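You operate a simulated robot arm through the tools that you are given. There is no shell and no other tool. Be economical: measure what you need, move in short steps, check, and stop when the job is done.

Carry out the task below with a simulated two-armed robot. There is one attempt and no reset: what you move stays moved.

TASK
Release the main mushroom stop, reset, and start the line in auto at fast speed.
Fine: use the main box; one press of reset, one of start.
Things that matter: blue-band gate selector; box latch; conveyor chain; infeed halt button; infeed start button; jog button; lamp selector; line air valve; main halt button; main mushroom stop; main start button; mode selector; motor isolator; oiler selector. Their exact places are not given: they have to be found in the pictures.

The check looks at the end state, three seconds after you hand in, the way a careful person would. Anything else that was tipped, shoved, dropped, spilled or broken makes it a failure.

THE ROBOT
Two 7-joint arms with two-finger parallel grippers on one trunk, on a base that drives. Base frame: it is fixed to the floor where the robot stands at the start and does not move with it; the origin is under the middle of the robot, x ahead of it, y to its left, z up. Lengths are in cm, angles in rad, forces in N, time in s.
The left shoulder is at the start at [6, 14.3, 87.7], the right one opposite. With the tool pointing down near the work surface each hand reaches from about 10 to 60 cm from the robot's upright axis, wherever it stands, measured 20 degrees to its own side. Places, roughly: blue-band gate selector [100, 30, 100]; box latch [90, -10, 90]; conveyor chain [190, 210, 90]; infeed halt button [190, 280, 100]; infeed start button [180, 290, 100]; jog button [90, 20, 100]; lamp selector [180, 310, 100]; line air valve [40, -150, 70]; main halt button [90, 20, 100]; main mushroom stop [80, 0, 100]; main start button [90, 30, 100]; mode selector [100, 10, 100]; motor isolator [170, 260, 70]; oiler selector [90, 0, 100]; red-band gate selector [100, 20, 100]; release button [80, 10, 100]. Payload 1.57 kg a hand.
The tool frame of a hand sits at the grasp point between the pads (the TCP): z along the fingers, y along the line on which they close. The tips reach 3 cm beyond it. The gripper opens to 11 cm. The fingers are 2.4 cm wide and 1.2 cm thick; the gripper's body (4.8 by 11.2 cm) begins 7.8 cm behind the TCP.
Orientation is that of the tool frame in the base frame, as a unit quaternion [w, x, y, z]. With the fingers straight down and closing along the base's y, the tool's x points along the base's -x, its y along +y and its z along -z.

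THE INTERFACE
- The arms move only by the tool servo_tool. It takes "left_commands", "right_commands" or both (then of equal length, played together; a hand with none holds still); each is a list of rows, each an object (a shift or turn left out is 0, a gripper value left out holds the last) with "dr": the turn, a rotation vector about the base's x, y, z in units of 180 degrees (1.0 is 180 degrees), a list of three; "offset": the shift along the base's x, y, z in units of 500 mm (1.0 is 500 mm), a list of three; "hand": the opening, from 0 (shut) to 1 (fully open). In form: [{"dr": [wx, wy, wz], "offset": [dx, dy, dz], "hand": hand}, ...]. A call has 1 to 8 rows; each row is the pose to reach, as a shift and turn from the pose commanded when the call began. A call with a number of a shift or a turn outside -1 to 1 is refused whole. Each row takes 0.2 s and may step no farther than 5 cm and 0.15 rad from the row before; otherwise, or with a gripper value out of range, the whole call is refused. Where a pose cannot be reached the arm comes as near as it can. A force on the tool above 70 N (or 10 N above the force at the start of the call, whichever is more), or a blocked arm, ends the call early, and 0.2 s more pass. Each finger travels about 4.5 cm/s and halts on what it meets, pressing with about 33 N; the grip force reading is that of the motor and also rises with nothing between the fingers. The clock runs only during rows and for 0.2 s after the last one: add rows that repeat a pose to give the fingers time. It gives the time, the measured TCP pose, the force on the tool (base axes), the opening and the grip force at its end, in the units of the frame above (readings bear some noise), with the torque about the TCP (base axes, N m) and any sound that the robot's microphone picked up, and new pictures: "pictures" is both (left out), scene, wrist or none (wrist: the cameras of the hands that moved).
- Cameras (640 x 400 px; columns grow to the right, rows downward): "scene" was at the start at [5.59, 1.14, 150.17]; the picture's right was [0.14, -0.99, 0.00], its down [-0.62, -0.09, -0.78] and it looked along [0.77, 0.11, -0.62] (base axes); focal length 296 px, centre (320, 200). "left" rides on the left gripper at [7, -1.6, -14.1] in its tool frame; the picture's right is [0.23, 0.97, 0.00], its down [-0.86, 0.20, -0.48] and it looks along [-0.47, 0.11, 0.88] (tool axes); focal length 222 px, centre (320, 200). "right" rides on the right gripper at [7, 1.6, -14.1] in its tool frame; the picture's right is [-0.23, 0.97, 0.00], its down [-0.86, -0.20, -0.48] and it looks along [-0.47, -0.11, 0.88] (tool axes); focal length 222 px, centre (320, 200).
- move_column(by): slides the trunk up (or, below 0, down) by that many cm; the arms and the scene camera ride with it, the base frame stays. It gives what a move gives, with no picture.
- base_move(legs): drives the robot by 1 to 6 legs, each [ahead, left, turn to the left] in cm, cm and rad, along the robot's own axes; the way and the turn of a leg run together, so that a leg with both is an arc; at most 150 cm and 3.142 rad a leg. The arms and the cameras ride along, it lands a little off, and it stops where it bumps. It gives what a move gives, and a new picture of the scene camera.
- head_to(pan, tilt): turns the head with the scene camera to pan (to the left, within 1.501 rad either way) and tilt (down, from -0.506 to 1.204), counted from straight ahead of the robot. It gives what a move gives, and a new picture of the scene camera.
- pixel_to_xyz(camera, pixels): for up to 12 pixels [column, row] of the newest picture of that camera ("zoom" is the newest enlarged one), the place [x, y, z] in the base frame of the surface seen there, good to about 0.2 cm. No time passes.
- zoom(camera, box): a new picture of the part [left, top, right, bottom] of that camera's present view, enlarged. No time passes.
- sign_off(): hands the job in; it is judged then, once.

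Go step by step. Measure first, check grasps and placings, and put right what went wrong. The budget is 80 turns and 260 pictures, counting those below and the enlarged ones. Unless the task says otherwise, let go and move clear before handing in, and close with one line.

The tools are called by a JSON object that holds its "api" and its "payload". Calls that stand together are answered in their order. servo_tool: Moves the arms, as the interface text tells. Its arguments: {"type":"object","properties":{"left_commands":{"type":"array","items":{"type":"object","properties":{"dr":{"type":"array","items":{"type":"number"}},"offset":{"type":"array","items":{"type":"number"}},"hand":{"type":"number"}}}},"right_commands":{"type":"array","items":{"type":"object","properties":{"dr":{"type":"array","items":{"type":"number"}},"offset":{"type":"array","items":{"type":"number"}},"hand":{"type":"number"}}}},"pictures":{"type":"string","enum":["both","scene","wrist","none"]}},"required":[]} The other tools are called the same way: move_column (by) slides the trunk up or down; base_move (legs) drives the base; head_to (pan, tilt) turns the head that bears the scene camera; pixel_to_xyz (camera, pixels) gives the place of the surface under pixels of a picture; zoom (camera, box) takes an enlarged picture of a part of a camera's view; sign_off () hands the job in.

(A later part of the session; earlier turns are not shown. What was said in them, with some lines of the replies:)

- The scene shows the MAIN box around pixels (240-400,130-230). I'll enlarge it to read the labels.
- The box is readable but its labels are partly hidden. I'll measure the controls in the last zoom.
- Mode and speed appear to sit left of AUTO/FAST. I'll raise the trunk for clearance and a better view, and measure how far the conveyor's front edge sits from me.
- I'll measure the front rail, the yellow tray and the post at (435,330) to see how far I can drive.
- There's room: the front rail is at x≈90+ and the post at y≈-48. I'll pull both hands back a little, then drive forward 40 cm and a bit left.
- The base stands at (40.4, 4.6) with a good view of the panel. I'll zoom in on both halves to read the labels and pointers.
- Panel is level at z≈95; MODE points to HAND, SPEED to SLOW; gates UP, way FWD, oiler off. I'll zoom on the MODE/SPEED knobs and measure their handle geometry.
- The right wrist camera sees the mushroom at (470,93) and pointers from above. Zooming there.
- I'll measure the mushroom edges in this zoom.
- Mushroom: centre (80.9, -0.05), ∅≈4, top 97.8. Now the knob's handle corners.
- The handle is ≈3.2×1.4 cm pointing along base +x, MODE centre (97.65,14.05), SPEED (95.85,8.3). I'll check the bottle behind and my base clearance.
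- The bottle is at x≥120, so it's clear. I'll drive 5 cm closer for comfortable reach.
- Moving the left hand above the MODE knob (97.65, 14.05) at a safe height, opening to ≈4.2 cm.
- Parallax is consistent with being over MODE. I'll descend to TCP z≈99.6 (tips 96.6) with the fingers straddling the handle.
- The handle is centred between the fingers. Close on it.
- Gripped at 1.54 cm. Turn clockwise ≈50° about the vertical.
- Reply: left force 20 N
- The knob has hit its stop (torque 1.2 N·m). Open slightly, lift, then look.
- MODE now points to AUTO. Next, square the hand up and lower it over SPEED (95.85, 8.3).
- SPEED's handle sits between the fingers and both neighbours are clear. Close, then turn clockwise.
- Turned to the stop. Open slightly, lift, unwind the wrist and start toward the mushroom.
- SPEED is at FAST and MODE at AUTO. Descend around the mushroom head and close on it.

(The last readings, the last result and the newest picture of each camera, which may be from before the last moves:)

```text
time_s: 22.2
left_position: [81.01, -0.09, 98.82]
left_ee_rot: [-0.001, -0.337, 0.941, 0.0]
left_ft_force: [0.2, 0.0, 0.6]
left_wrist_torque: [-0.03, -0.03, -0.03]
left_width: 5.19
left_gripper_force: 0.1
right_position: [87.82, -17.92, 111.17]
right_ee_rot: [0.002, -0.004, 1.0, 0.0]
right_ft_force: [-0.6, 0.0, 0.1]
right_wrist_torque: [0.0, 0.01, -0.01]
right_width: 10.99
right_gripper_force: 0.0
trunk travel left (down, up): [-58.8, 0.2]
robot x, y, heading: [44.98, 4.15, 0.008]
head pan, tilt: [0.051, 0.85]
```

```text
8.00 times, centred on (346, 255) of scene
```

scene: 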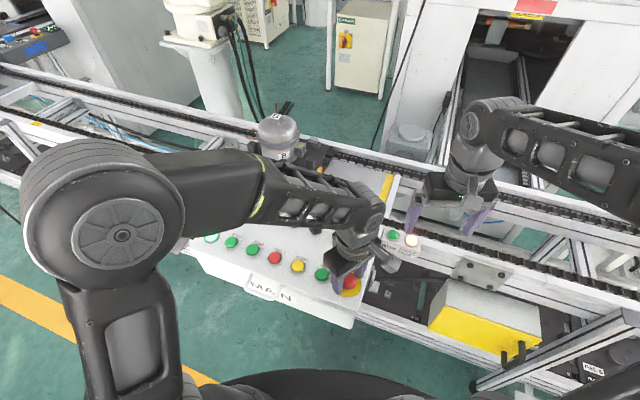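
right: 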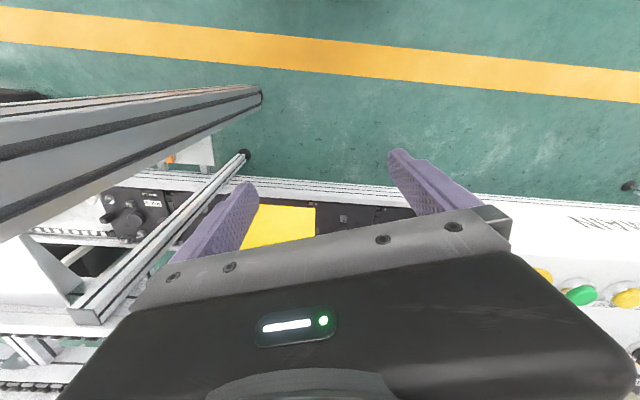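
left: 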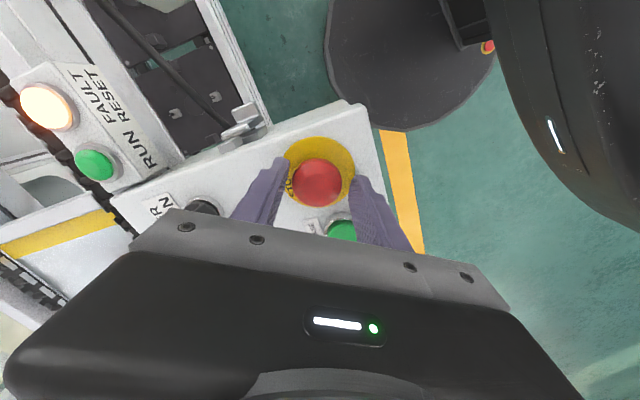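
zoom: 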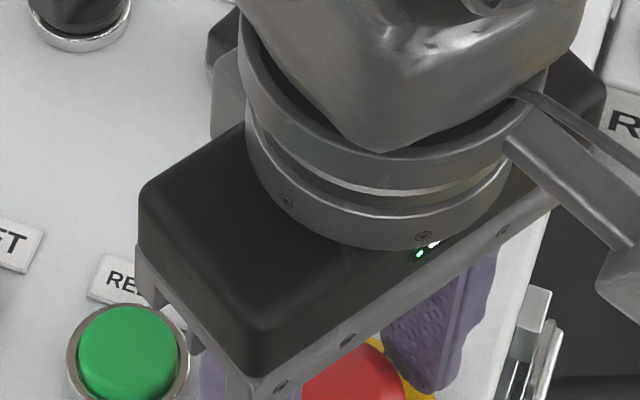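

The head is between the pads. Close on it.

{"api": "servo_tool", "payload": {"left_commands": [{"hand": 0.25}, {"hand": 0.25}, {"hand": 0.25}], "pictures": "none"}}

{"api": "servo_tool", "payload": {"left_commands": [{"dr": [0, 0, -0.042]}, {"dr": [0, 0, -0.084]}, {"dr": [0, 0, -0.126]}, {"dr": [0, 0, -0.168]}, {"dr": [0, 0, -0.21]}, {"dr": [0, 0, -0.25]}], "pictures": "wrist"}}

```text
time_s: 23.0
left_position: [81.07, -0.08, 99.02]
left_ee_rot: [0.001, -0.336, 0.942, -0.001]
left_ft_force: [6.5, -7.5, -1.1]
left_wrist_torque: [-0.4, -0.25, -0.14]
left_width: 3.9
left_gripper_force: 33.6
right_position: [87.91, -18.01, 111.03]
right_ee_rot: [0.001, -0.003, 1.0, 0.0]
right_ft_force: [-0.2, -0.1, -0.1]
right_wrist_torque: [0.03, 0.0, -0.03]
right_width: 10.98
right_gripper_force: 0.0
trunk travel left (down, up): [-58.8, 0.2]
robot x, y, heading: [45.75, 4.21, 0.006]
head pan, tilt: [0.051, 0.85]
```

```text
time_s: 24.4
left_position: [80.82, 0.05, 98.94]
left_ee_rot: [-0.001, 0.048, 0.999, 0.002]
left_ft_force: [1.8, -3.3, -0.2]
left_wrist_torque: [-0.01, 0.15, 0.28]
left_width: 3.9
left_gripper_force: 29.0
right_position: [87.78, -18.0, 111.12]
right_ee_rot: [0.0, -0.004, 1.0, 0.0]
right_ft_force: [0.6, 0.8, 0.2]
right_wrist_torque: [0.0, -0.01, -0.01]
right_width: 11.01
right_gripper_force: 0.1
trunk travel left (down, up): [-58.8, 0.2]
robot x, y, heading: [45.27, 4.35, 0.004]
head pan, tilt: [0.051, 0.85]
```

left: 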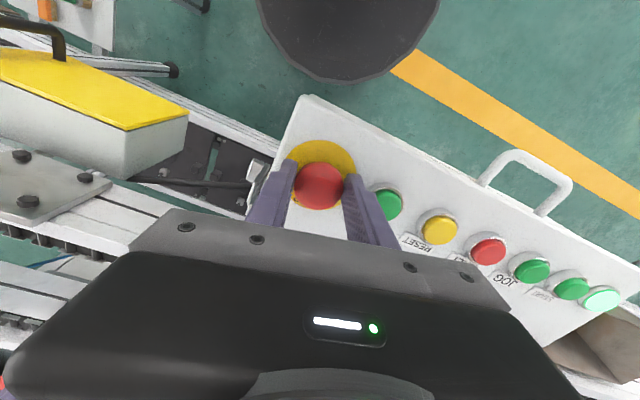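

Turned 45° with 0.28 N·m resistance. I'll turn a further 35° to see whether it stops or releases.

{"api": "servo_tool", "payload": {"left_commands": [{"dr": [0, 0, -0.042]}, {"dr": [0, 0, -0.084]}, {"dr": [0, 0, -0.126]}, {"dr": [0, 0, -0.168]}, {"dr": [0, 0, -0.2]}], "pictures": "wrist"}}

{"api": "zoom", "payload": {"camera": "left", "box": [220, 110, 412, 230]}}

```text
time_s: 25.6
left_position: [81.01, 0.31, 98.97]
left_ee_rot: [-0.001, 0.355, 0.935, -0.001]
left_ft_force: [4.7, 12.7, -3.1]
left_wrist_torque: [0.52, -0.02, 0.74]
left_width: 3.94
left_gripper_force: 45.2
right_position: [87.91, -17.93, 111.11]
right_ee_rot: [0.001, -0.004, 1.0, -0.002]
right_ft_force: [-0.8, -0.1, -0.5]
right_wrist_torque: [0.05, 0.0, -0.02]
right_width: 10.97
right_gripper_force: 0.1
trunk travel left (down, up): [-58.8, 0.2]
robot x, y, heading: [45.39, 4.46, 0.005]
head pan, tilt: [0.051, 0.85]
```

left: 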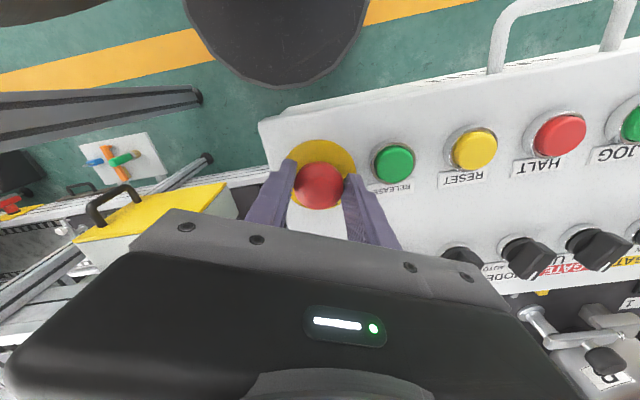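

```text
3.33 times, centred on (316, 170) of left
```

zoom: 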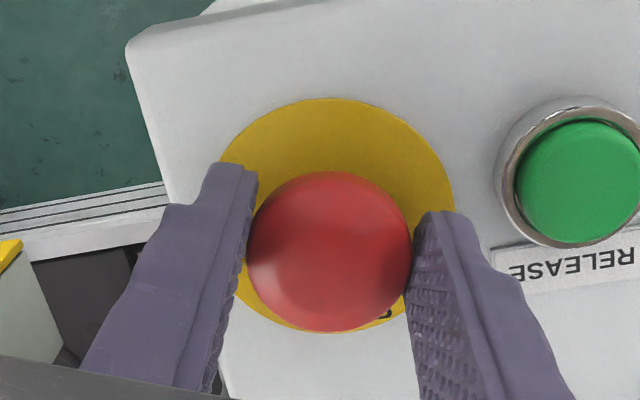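

Torque rose to 0.74 N·m, likely its end stop. Open, lift clear and compare the head height with the earlier 97.8.

{"api": "servo_tool", "payload": {"left_commands": [{"hand": 0.47}, {"hand": 0.47}, {"hand": 0.47}, {"offset": [0, 0, 0.08]}, {"offset": [0.0, 0, 0.16], "dr": [0, 0, 0.04]}, {"offset": [0.0, 0.08, 0.18], "dr": [0, 0, 0.08]}, {"offset": [0.0, 0.16, 0.18], "dr": [0, 0, 0.12]}, {"offset": [0.0, 0.24, 0.18], "dr": [0, 0, 0.16]}], "pictures": "scene"}}

{"api": "zoom", "payload": {"camera": "scene", "box": [316, 260, 380, 300]}}

```text
time_s: 27.4
left_position: [80.97, 12.02, 107.93]
left_ee_rot: [-0.001, 0.11, 0.994, 0.0]
left_ft_force: [-0.1, 0.6, -0.5]
left_wrist_torque: [-0.02, 0.01, -0.03]
left_width: 5.16
left_gripper_force: 0.1
right_position: [87.68, -17.89, 111.03]
right_ee_rot: [0.002, -0.003, 1.0, 0.0]
right_ft_force: [-0.8, 0.6, -0.3]
right_wrist_torque: [-0.03, 0.02, 0.01]
right_width: 10.98
right_gripper_force: 0.0
trunk travel left (down, up): [-58.8, 0.2]
robot x, y, heading: [44.93, 4.15, 0.005]
head pan, tilt: [0.051, 0.85]
```

scene: 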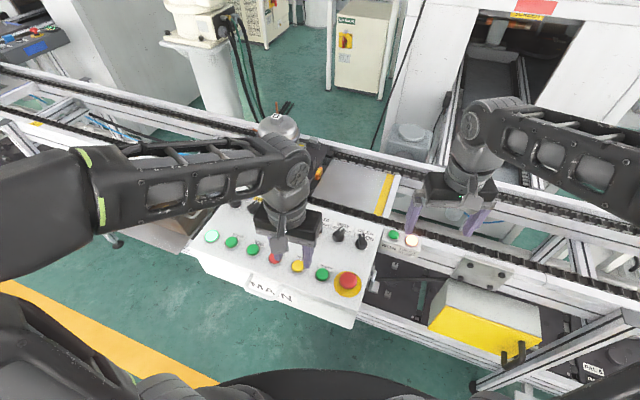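

```text
10.00 times, centred on (348, 280) of scene
```

zoom: 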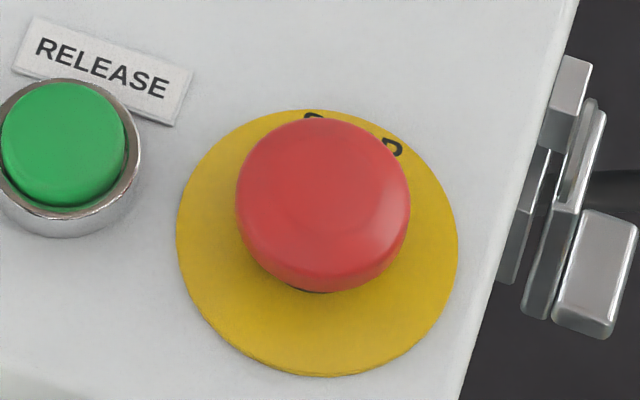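

{"api": "pixel_to_xyz", "payload": {"camera": "zoom", "pixels": [[325, 190], [325, 210], [310, 225], [350, 180], [290, 180], [325, 170], [325, 340], [450, 150], [65, 130], [330, 286]]}}

{"api": "zoom", "payload": {"camera": "right", "box": [380, 30, 540, 130]}}

```text
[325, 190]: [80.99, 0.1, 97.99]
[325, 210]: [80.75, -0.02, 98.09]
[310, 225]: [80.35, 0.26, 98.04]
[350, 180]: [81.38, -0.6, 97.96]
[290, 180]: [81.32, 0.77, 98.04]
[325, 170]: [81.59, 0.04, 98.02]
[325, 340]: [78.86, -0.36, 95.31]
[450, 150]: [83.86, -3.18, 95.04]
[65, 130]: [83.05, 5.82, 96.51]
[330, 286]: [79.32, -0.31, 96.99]
```

```text
4.00 times, centred on (460, 80) of right
```

zoom: 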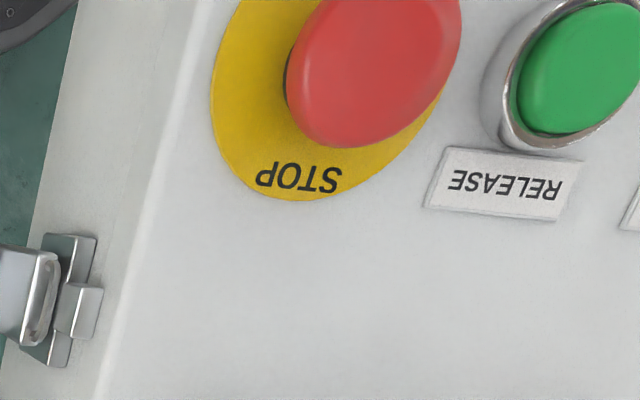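

The head top now reads ≈98.03 versus ≈97.75 before — a hint of rise, but not conclusive. I'll cross-check from the right wrist camera.

{"api": "pixel_to_xyz", "payload": {"camera": "zoom", "pixels": [[380, 40], [390, 60], [370, 80], [400, 30], [350, 40], [250, 100], [400, 300], [580, 60]]}}

{"api": "zoom", "payload": {"camera": "scene", "box": [0, 0, 160, 100]}}

{"api": "zoom", "payload": {"camera": "scene", "box": [190, 180, 430, 330]}}

```text
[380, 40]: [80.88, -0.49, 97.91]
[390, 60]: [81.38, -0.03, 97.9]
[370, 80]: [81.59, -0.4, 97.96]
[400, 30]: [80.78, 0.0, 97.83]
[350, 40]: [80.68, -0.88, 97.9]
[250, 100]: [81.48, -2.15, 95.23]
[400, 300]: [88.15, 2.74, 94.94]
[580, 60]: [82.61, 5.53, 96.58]
```

```text
4.00 times, centred on (80, 50) of scene
```

zoom: 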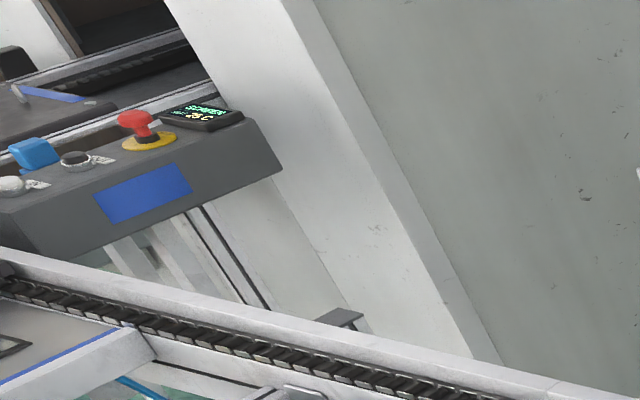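

```text
2.67 times, centred on (310, 255) of scene
```

zoom: 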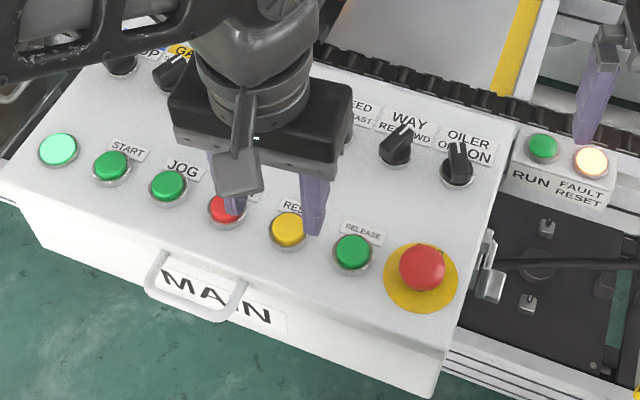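

The other panel's mushroom at (137,120) stands visibly taller, so ours is probably still latched and twisting clockwise didn't release it. I'll regrip and try pulling it.

{"api": "servo_tool", "payload": {"left_commands": [{"offset": [0, -0.08, 0], "dr": [0, 0, 0.03]}, {"offset": [0, -0.16, 0], "dr": [0, 0, 0.07]}, {"offset": [-0.001, -0.24, 0], "dr": [0, 0, 0.11]}, {"offset": [-0.001, -0.24, -0.07], "dr": [0, 0, 0.15]}, {"offset": [-0.001, -0.24, -0.14], "dr": [0, 0, 0.15]}, {"offset": [-0.001, -0.24, -0.183], "dr": [0, 0, 0.15]}, {"offset": [-0.001, -0.24, -0.183], "dr": [0, 0, 0.15], "hand": 0.2}, {"offset": [-0.001, -0.24, -0.183], "dr": [0, 0, 0.15], "hand": 0.2}], "pictures": "none"}}

{"api": "servo_tool", "payload": {"left_commands": [{"hand": 0.2}, {"hand": 0.2, "offset": [0, 0, 0.004]}, {"hand": 0.2, "offset": [0, 0, 0.008]}, {"hand": 0.2, "offset": [0, 0, 0.012]}], "pictures": "none"}}

```text
time_s: 29.2
left_position: [80.81, -0.27, 98.9]
left_ee_rot: [-0.001, -0.124, 0.992, 0.0]
left_ft_force: [0.7, -2.0, -2.6]
left_wrist_torque: [-0.08, -0.29, 0.26]
left_width: 3.89
left_gripper_force: 23.1
right_position: [87.75, -18.01, 111.07]
right_ee_rot: [0.001, -0.003, 1.0, 0.0]
right_ft_force: [0.1, -0.1, 0.2]
right_wrist_torque: [0.01, 0.0, -0.01]
right_width: 11.02
right_gripper_force: 0.0
trunk travel left (down, up): [-58.8, 0.2]
robot x, y, heading: [45.4, 4.01, 0.006]
head pan, tilt: [0.051, 0.85]
```

```text
time_s: 30.2
left_position: [80.74, -0.16, 99.7]
left_ee_rot: [0.0, -0.124, 0.992, 0.0]
left_ft_force: [-5.0, -8.6, 3.2]
left_wrist_torque: [-0.41, 1.24, 0.28]
left_width: 3.9
left_gripper_force: 43.8
right_position: [87.76, -18.04, 111.1]
right_ee_rot: [0.001, -0.003, 1.0, 0.001]
right_ft_force: [0.6, 0.8, -0.4]
right_wrist_torque: [0.02, 0.03, 0.0]
right_width: 11.02
right_gripper_force: 0.1
trunk travel left (down, up): [-58.8, 0.2]
robot x, y, heading: [45.61, 3.84, 0.01]
head pan, tilt: [0.051, 0.85]
heard: click
```

A click was heard and the hand rose 0.8 cm: a pull-release. Open and check the height.

{"api": "servo_tool", "payload": {"left_commands": [{"hand": 0.47}, {"hand": 0.47}, {"hand": 0.47}, {"offset": [0, 0, 0.08]}, {"offset": [0.0, 0, 0.16]}, {"offset": [0.02, 0.08, 0.18], "dr": [0, 0, -0.04]}, {"offset": [0.04, 0.16, 0.18], "dr": [0, 0, -0.07]}, {"offset": [0.04, 0.24, 0.18], "dr": [0, 0, -0.08], "hand": 0.2}], "pictures": "scene"}}

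{"api": "zoom", "payload": {"camera": "scene", "box": [316, 260, 380, 300]}}

{"api": "pixel_to_xyz", "payload": {"camera": "scene", "pixels": [[348, 280], [347, 282], [322, 273], [297, 267], [232, 243], [252, 250]]}}

```text
time_s: 32.0
left_position: [82.71, 12.33, 108.51]
left_ee_rot: [0.0, 0.002, 1.0, 0.0]
left_ft_force: [0.8, 1.0, 0.1]
left_wrist_torque: [-0.03, -0.04, 0.06]
left_width: 2.18
left_gripper_force: 0.0
right_position: [87.73, -17.92, 111.1]
right_ee_rot: [0.001, -0.004, 1.0, -0.001]
right_ft_force: [-0.6, 0.4, 0.2]
right_wrist_torque: [0.0, 0.0, 0.01]
right_width: 11.0
right_gripper_force: 0.0
trunk travel left (down, up): [-58.8, 0.2]
robot x, y, heading: [45.16, 4.39, 0.009]
head pan, tilt: [0.051, 0.85]
```

scene: 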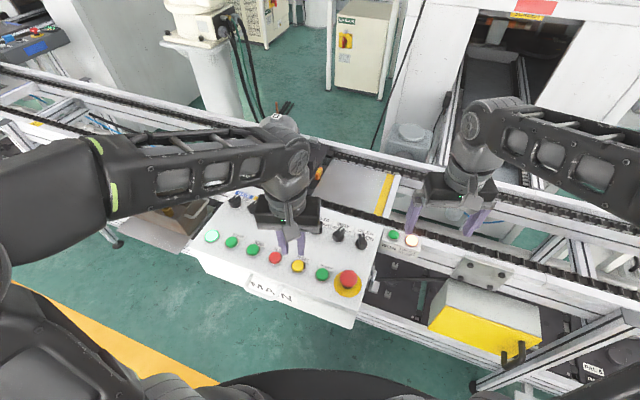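

```text
10.00 times, centred on (348, 280) of scene
```

zoom: 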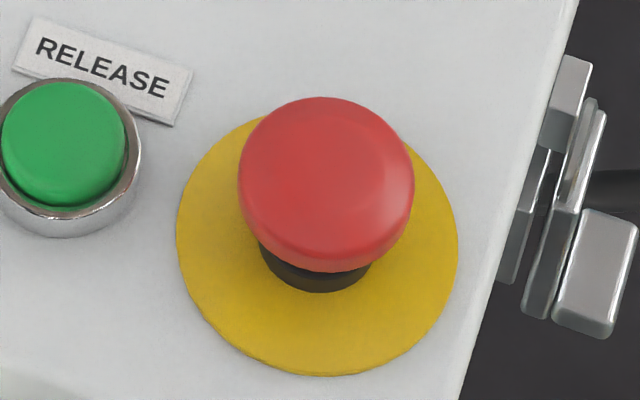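

```text
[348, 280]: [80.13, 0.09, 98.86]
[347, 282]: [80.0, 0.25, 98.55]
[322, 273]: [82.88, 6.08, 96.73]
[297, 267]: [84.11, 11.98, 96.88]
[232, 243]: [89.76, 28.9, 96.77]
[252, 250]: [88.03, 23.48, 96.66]
```

The mushroom now stands up (top ≈98.8, neck visible). Next: close-up of RESET to get its centre and cap height.

{"api": "zoom", "payload": {"camera": "scene", "box": [281, 257, 313, 277]}}

{"api": "pixel_to_xyz", "payload": {"camera": "zoom", "pixels": [[320, 180], [240, 180], [400, 180], [320, 120], [320, 240], [320, 300], [200, 200], [440, 220]]}}

{"api": "zoom", "payload": {"camera": "left", "box": [0, 0, 640, 400]}}

```text
16.00 times, centred on (297, 267) of scene
```

zoom: 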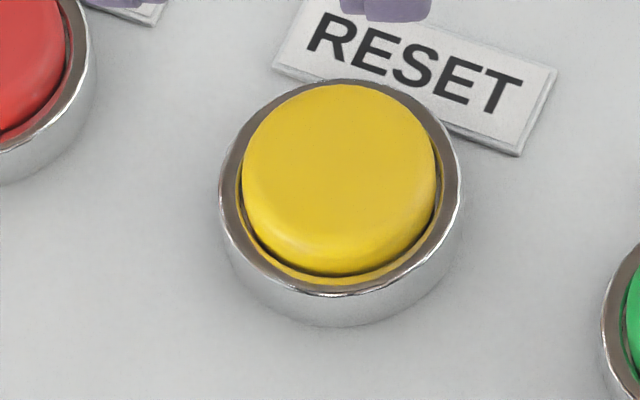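

```text
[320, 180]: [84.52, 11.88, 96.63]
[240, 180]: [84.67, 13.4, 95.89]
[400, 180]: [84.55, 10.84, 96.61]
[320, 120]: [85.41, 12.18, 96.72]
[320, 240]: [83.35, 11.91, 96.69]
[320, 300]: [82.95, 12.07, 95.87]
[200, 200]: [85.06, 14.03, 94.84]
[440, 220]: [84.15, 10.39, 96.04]
```

```text
1.00 times, centred on (320, 200) of left (not enlarged: the box is as wide or as high as the picture)
```

zoom: 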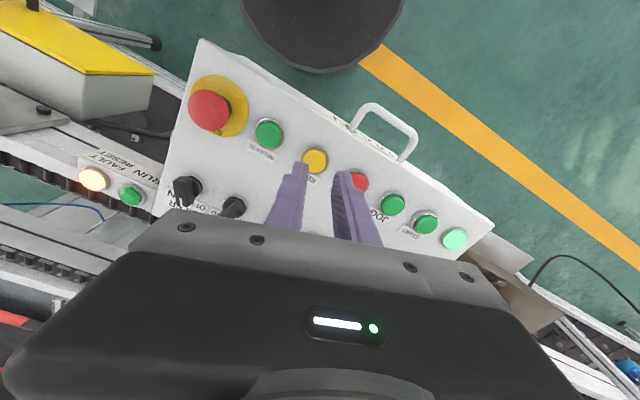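

RESET cap centre (84.5, 12.0), top 96.7, bezel 96.0. Shut the fingers and hover the tips ≈0.8 cm above it.

{"api": "servo_tool", "payload": {"left_commands": [{"offset": [0.036, -0.007, 0], "hand": 0}, {"offset": [0.036, -0.007, -0.05], "hand": 0}, {"offset": [0.036, -0.007, -0.1], "hand": 0}, {"offset": [0.036, -0.007, -0.14], "hand": 0}, {"offset": [0.036, -0.007, -0.16], "hand": 0}, {"offset": [0.036, -0.007, -0.16], "hand": 0}], "pictures": "wrist"}}

{"api": "zoom", "payload": {"camera": "scene", "box": [265, 245, 329, 285]}}

```text
time_s: 33.4
left_position: [84.51, 11.66, 100.54]
left_ee_rot: [0.0, 0.001, 1.0, 0.0]
left_ft_force: [0.0, -0.2, -1.3]
left_wrist_torque: [0.0, 0.01, -0.01]
left_width: 0.0
left_gripper_force: 22.1
right_position: [87.73, -18.04, 111.06]
right_ee_rot: [0.002, -0.004, 1.0, 0.0]
right_ft_force: [0.5, -0.5, 0.5]
right_wrist_torque: [-0.02, -0.02, -0.03]
right_width: 10.99
right_gripper_force: 0.0
trunk travel left (down, up): [-58.8, 0.2]
robot x, y, heading: [45.34, 4.02, 0.009]
head pan, tilt: [0.051, 0.85]
```

left: 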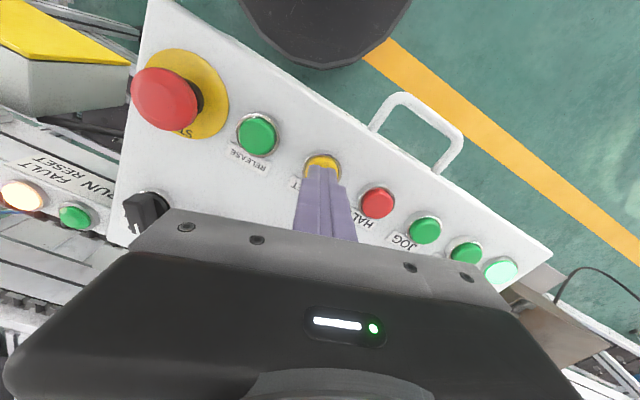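

```text
10.00 times, centred on (297, 265) of scene
```

zoom: 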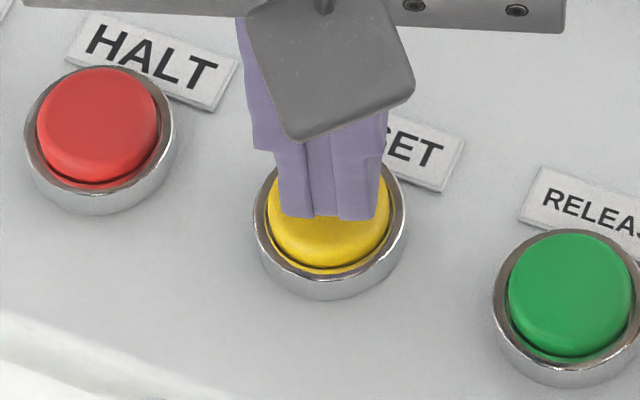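

The tips are centred over the yellow cap. One press: down 1.3 cm, hold briefly, and back up.

{"api": "servo_tool", "payload": {"left_commands": [{"offset": [0, 0.004, -0.01]}, {"offset": [0, 0.004, -0.018]}, {"offset": [0, 0.004, -0.023]}, {"offset": [0, 0.004, -0.026]}], "pictures": "none"}}

```text
time_s: 34.4
left_position: [84.72, 11.89, 99.32]
left_ee_rot: [0.0, 0.0, 1.0, 0.0]
left_ft_force: [-1.8, -0.3, 4.5]
left_wrist_torque: [0.03, 0.12, 0.01]
left_width: 0.01
left_gripper_force: 21.5
right_position: [87.75, -18.11, 111.11]
right_ee_rot: [0.002, -0.004, 1.0, 0.0]
right_ft_force: [0.1, 0.3, -0.1]
right_wrist_torque: [-0.01, 0.03, 0.02]
right_width: 11.03
right_gripper_force: 0.1
trunk travel left (down, up): [-58.8, 0.2]
robot x, y, heading: [45.22, 4.4, 0.007]
head pan, tilt: [0.051, 0.85]
heard: click
```

Click, with 4.5 N on the cap. Lift straight off and look at the lamps.

{"api": "servo_tool", "payload": {"left_commands": [{"offset": [0, 0, 0.04]}, {"offset": [0, 0, 0.1]}, {"offset": [0, 0, 0.16]}], "pictures": "scene"}}

{"api": "zoom", "payload": {"camera": "scene", "box": [190, 160, 430, 310]}}

{"api": "zoom", "payload": {"camera": "scene", "box": [216, 233, 248, 253]}}

{"api": "pixel_to_xyz", "payload": {"camera": "zoom", "pixels": [[320, 180], [250, 180], [390, 180], [320, 120], [320, 240]]}}

```text
time_s: 35.2
left_position: [84.45, 12.04, 107.31]
left_ee_rot: [0.0, 0.001, 1.0, 0.0]
left_ft_force: [0.5, 0.3, -0.2]
left_wrist_torque: [0.0, 0.03, 0.02]
left_width: 0.0
left_gripper_force: 21.4
right_position: [87.72, -17.93, 111.2]
right_ee_rot: [0.001, -0.004, 1.0, 0.0]
right_ft_force: [-0.6, -0.2, -0.4]
right_wrist_torque: [0.01, -0.01, 0.06]
right_width: 10.99
right_gripper_force: 0.1
trunk travel left (down, up): [-58.8, 0.2]
robot x, y, heading: [45.4, 4.46, 0.004]
head pan, tilt: [0.051, 0.85]
```

scene: 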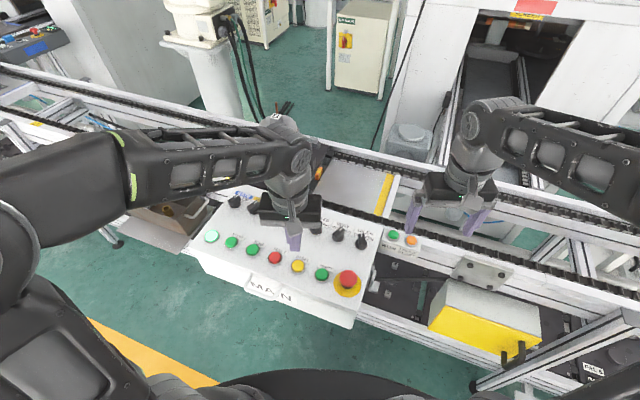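

```text
2.67 times, centred on (310, 235) of scene
```

zoom: 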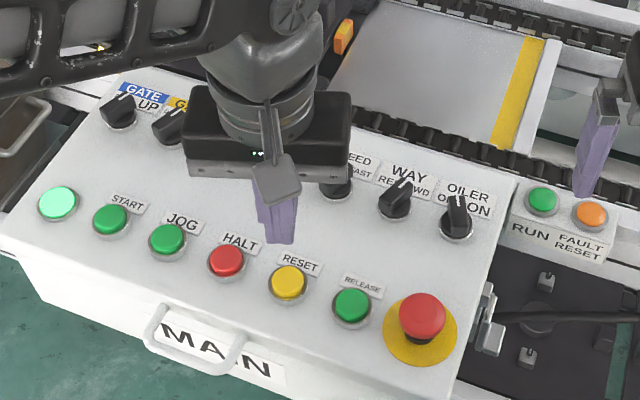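

```text
16.00 times, centred on (232, 243) of scene
```

zoom: 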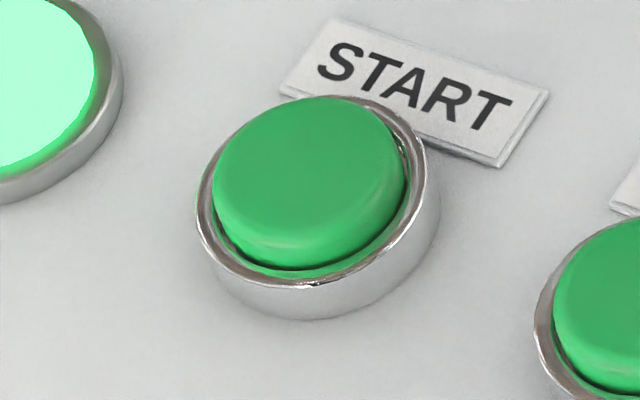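

```text
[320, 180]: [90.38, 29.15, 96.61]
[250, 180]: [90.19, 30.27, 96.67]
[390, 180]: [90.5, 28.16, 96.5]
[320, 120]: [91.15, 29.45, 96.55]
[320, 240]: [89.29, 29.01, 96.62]
```

The FAULT lamp went out after reset. Now move over START (90.3, 29.2), hovering 0.8 cm above it, and back the right hand away from the conveyor.

{"api": "servo_tool", "payload": {"left_commands": [{"offset": [0.03, 0.08, 0]}, {"offset": [0.06, 0.16, 0]}, {"offset": [0.09, 0.24, 0]}, {"offset": [0.115, 0.32, 0]}, {"offset": [0.117, 0.343, -0.05]}, {"offset": [0.117, 0.343, -0.1]}, {"offset": [0.117, 0.343, -0.136]}, {"offset": [0.117, 0.343, -0.136]}], "right_commands": [{"offset": [-0.05, 0, 0]}, {"offset": [-0.1, 0, 0]}, {"offset": [-0.15, -0.02, 0]}, {"offset": [-0.2, -0.04, 0]}, {"offset": [-0.25, -0.04, 0]}, {"offset": [-0.25, -0.04, 0]}, {"offset": [-0.25, -0.04, 0]}, {"offset": [-0.25, -0.04, 0]}], "pictures": "scene"}}

{"api": "zoom", "payload": {"camera": "scene", "box": [200, 225, 264, 265]}}

```text
time_s: 37.0
left_position: [90.47, 29.05, 100.32]
left_ee_rot: [0.0, 0.001, 1.0, 0.0]
left_ft_force: [0.2, 0.0, 1.1]
left_wrist_torque: [0.01, 0.05, 0.01]
left_width: 0.0
left_gripper_force: 21.6
right_position: [75.3, -20.05, 111.06]
right_ee_rot: [0.001, -0.003, 1.0, 0.0]
right_ft_force: [-0.3, 0.3, -0.7]
right_wrist_torque: [0.02, 0.03, -0.03]
right_width: 10.99
right_gripper_force: 0.0
trunk travel left (down, up): [-58.8, 0.2]
robot x, y, heading: [45.5, 4.11, 0.005]
head pan, tilt: [0.051, 0.85]
```

scene: 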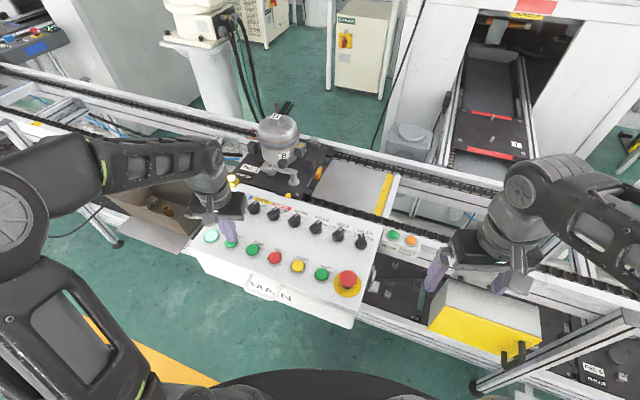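

```text
10.00 times, centred on (232, 245) of scene
```

zoom: 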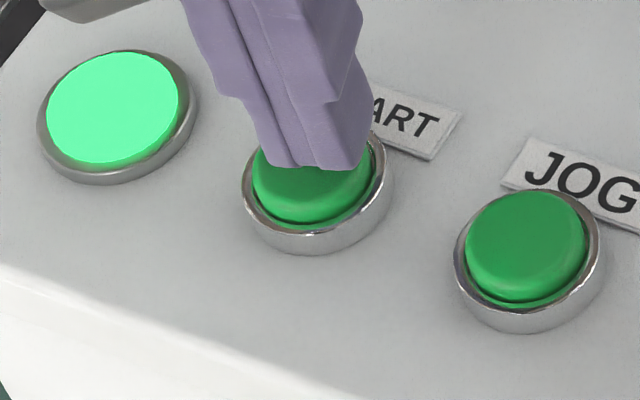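

The tips are centred over START. One press.

{"api": "servo_tool", "payload": {"left_commands": [{"offset": [-0.002, 0.002, -0.008]}, {"offset": [-0.002, 0.002, -0.016]}, {"offset": [-0.002, 0.002, -0.021]}, {"offset": [-0.002, 0.002, -0.024]}], "pictures": "none"}}

```text
time_s: 38.0
left_position: [90.35, 29.13, 99.29]
left_ee_rot: [0.0, 0.002, 1.0, 0.0]
left_ft_force: [0.2, 1.7, 3.1]
left_wrist_torque: [0.04, -0.03, -0.03]
left_width: 0.01
left_gripper_force: 21.2
right_position: [75.34, -19.91, 111.19]
right_ee_rot: [0.001, -0.003, 1.0, 0.0]
right_ft_force: [0.1, 0.1, -0.6]
right_wrist_torque: [0.04, 0.01, -0.02]
right_width: 10.99
right_gripper_force: 0.1
trunk travel left (down, up): [-58.8, 0.2]
robot x, y, heading: [45.15, 4.08, 0.001]
head pan, tilt: [0.051, 0.85]
heard: click
```

Click on START. Lift straight off, then withdraw and look.

{"api": "servo_tool", "payload": {"left_commands": [{"offset": [0, 0, 0.04]}, {"offset": [0, 0, 0.1]}, {"offset": [0, 0, 0.17]}, {"offset": [-0.06, 0.06, 0.2]}, {"offset": [-0.12, 0.12, 0.2]}, {"offset": [-0.18, 0.18, 0.2]}], "pictures": "scene"}}

{"api": "zoom", "payload": {"camera": "scene", "box": [190, 160, 430, 310]}}

```text
time_s: 39.4
left_position: [81.22, 38.2, 109.3]
left_ee_rot: [0.0, 0.001, 1.0, 0.001]
left_ft_force: [-0.3, 0.3, -0.6]
left_wrist_torque: [-0.02, -0.04, 0.0]
left_width: 0.0
left_gripper_force: 21.2
right_position: [75.12, -19.93, 111.2]
right_ee_rot: [0.001, -0.004, 1.0, -0.001]
right_ft_force: [0.1, 0.0, 1.3]
right_wrist_torque: [-0.01, -0.05, -0.01]
right_width: 10.99
right_gripper_force: 0.2
trunk travel left (down, up): [-58.8, 0.2]
robot x, y, heading: [45.29, 3.91, 0.005]
head pan, tilt: [0.051, 0.85]
```

scene: 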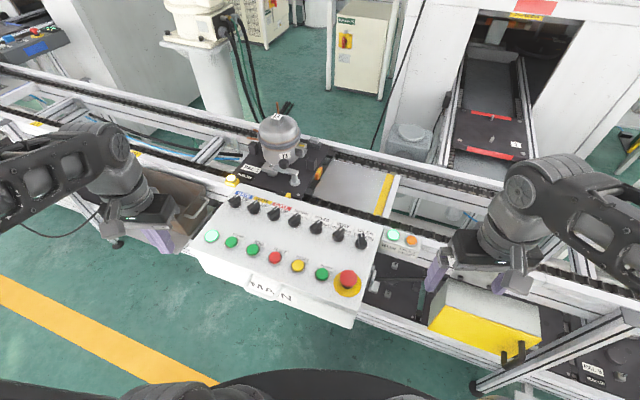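

```text
2.67 times, centred on (310, 235) of scene
```

zoom: 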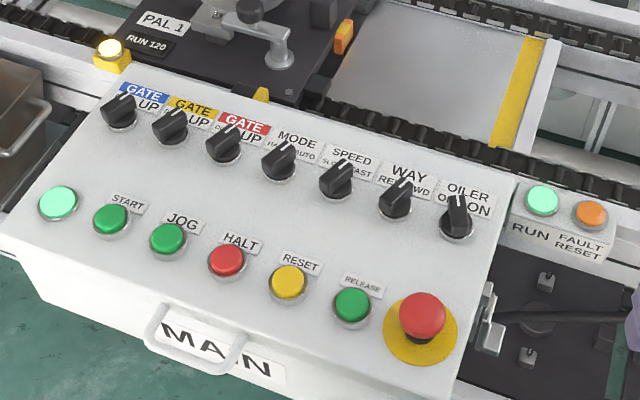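

RUN is lit at (397,236), FAULT is dark, the mushroom is up, and MODE and SPEED point to AUTO and FAST. I'll wait a moment to confirm it keeps running.

{"api": "servo_tool", "payload": {"left_commands": [{"offset": [-0.04, 0.02, 0]}, {"offset": [-0.08, 0.04, 0]}, {"offset": [-0.08, 0.04, 0]}, {"offset": [-0.08, 0.04, 0]}, {"offset": [-0.08, 0.04, 0]}, {"offset": [-0.08, 0.04, 0]}, {"offset": [-0.08, 0.04, 0]}, {"offset": [-0.08, 0.04, 0]}], "pictures": "scene"}}

{"api": "zoom", "payload": {"camera": "scene", "box": [190, 160, 430, 310]}}

```text
time_s: 41.2
left_position: [77.38, 40.25, 109.26]
left_ee_rot: [0.0, 0.001, 1.0, 0.0]
left_ft_force: [0.4, -0.5, 0.8]
left_wrist_torque: [0.0, -0.01, 0.01]
left_width: 0.0
left_gripper_force: 21.2
right_position: [75.32, -20.04, 111.17]
right_ee_rot: [0.001, -0.004, 1.0, 0.0]
right_ft_force: [0.7, -0.5, 1.2]
right_wrist_torque: [-0.01, 0.03, 0.01]
right_width: 11.0
right_gripper_force: 0.0
trunk travel left (down, up): [-58.8, 0.2]
robot x, y, heading: [45.2, 4.13, 0.004]
head pan, tilt: [0.051, 0.85]
```

scene: 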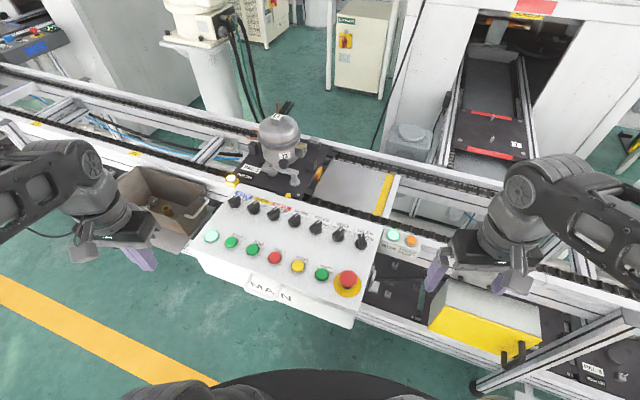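

```text
2.67 times, centred on (310, 235) of scene
```

zoom: 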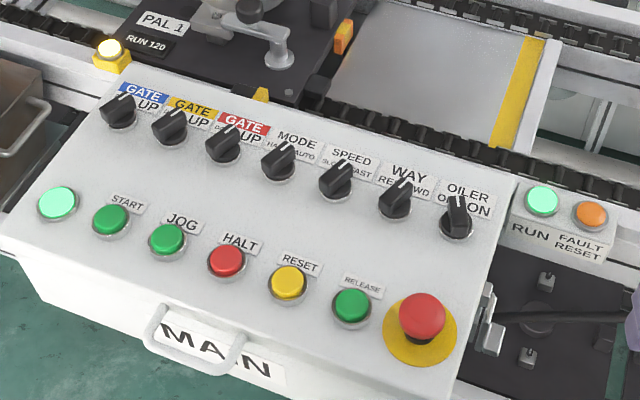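

The RUN lamp stays lit, the fault lamp is off, both hands are clear and nothing else has moved. Handing in.

{"api": "sign_off", "payload": {}}

```text
The job is handed in.
```

The main mushroom stop is released, reset and start were each pressed once on the main box, and MODE is at AUTO with SPEED at FAST. The RUN lamp stayed lit and the fault lamp went out, though I couldn't see the chain itself moving in the pictures.
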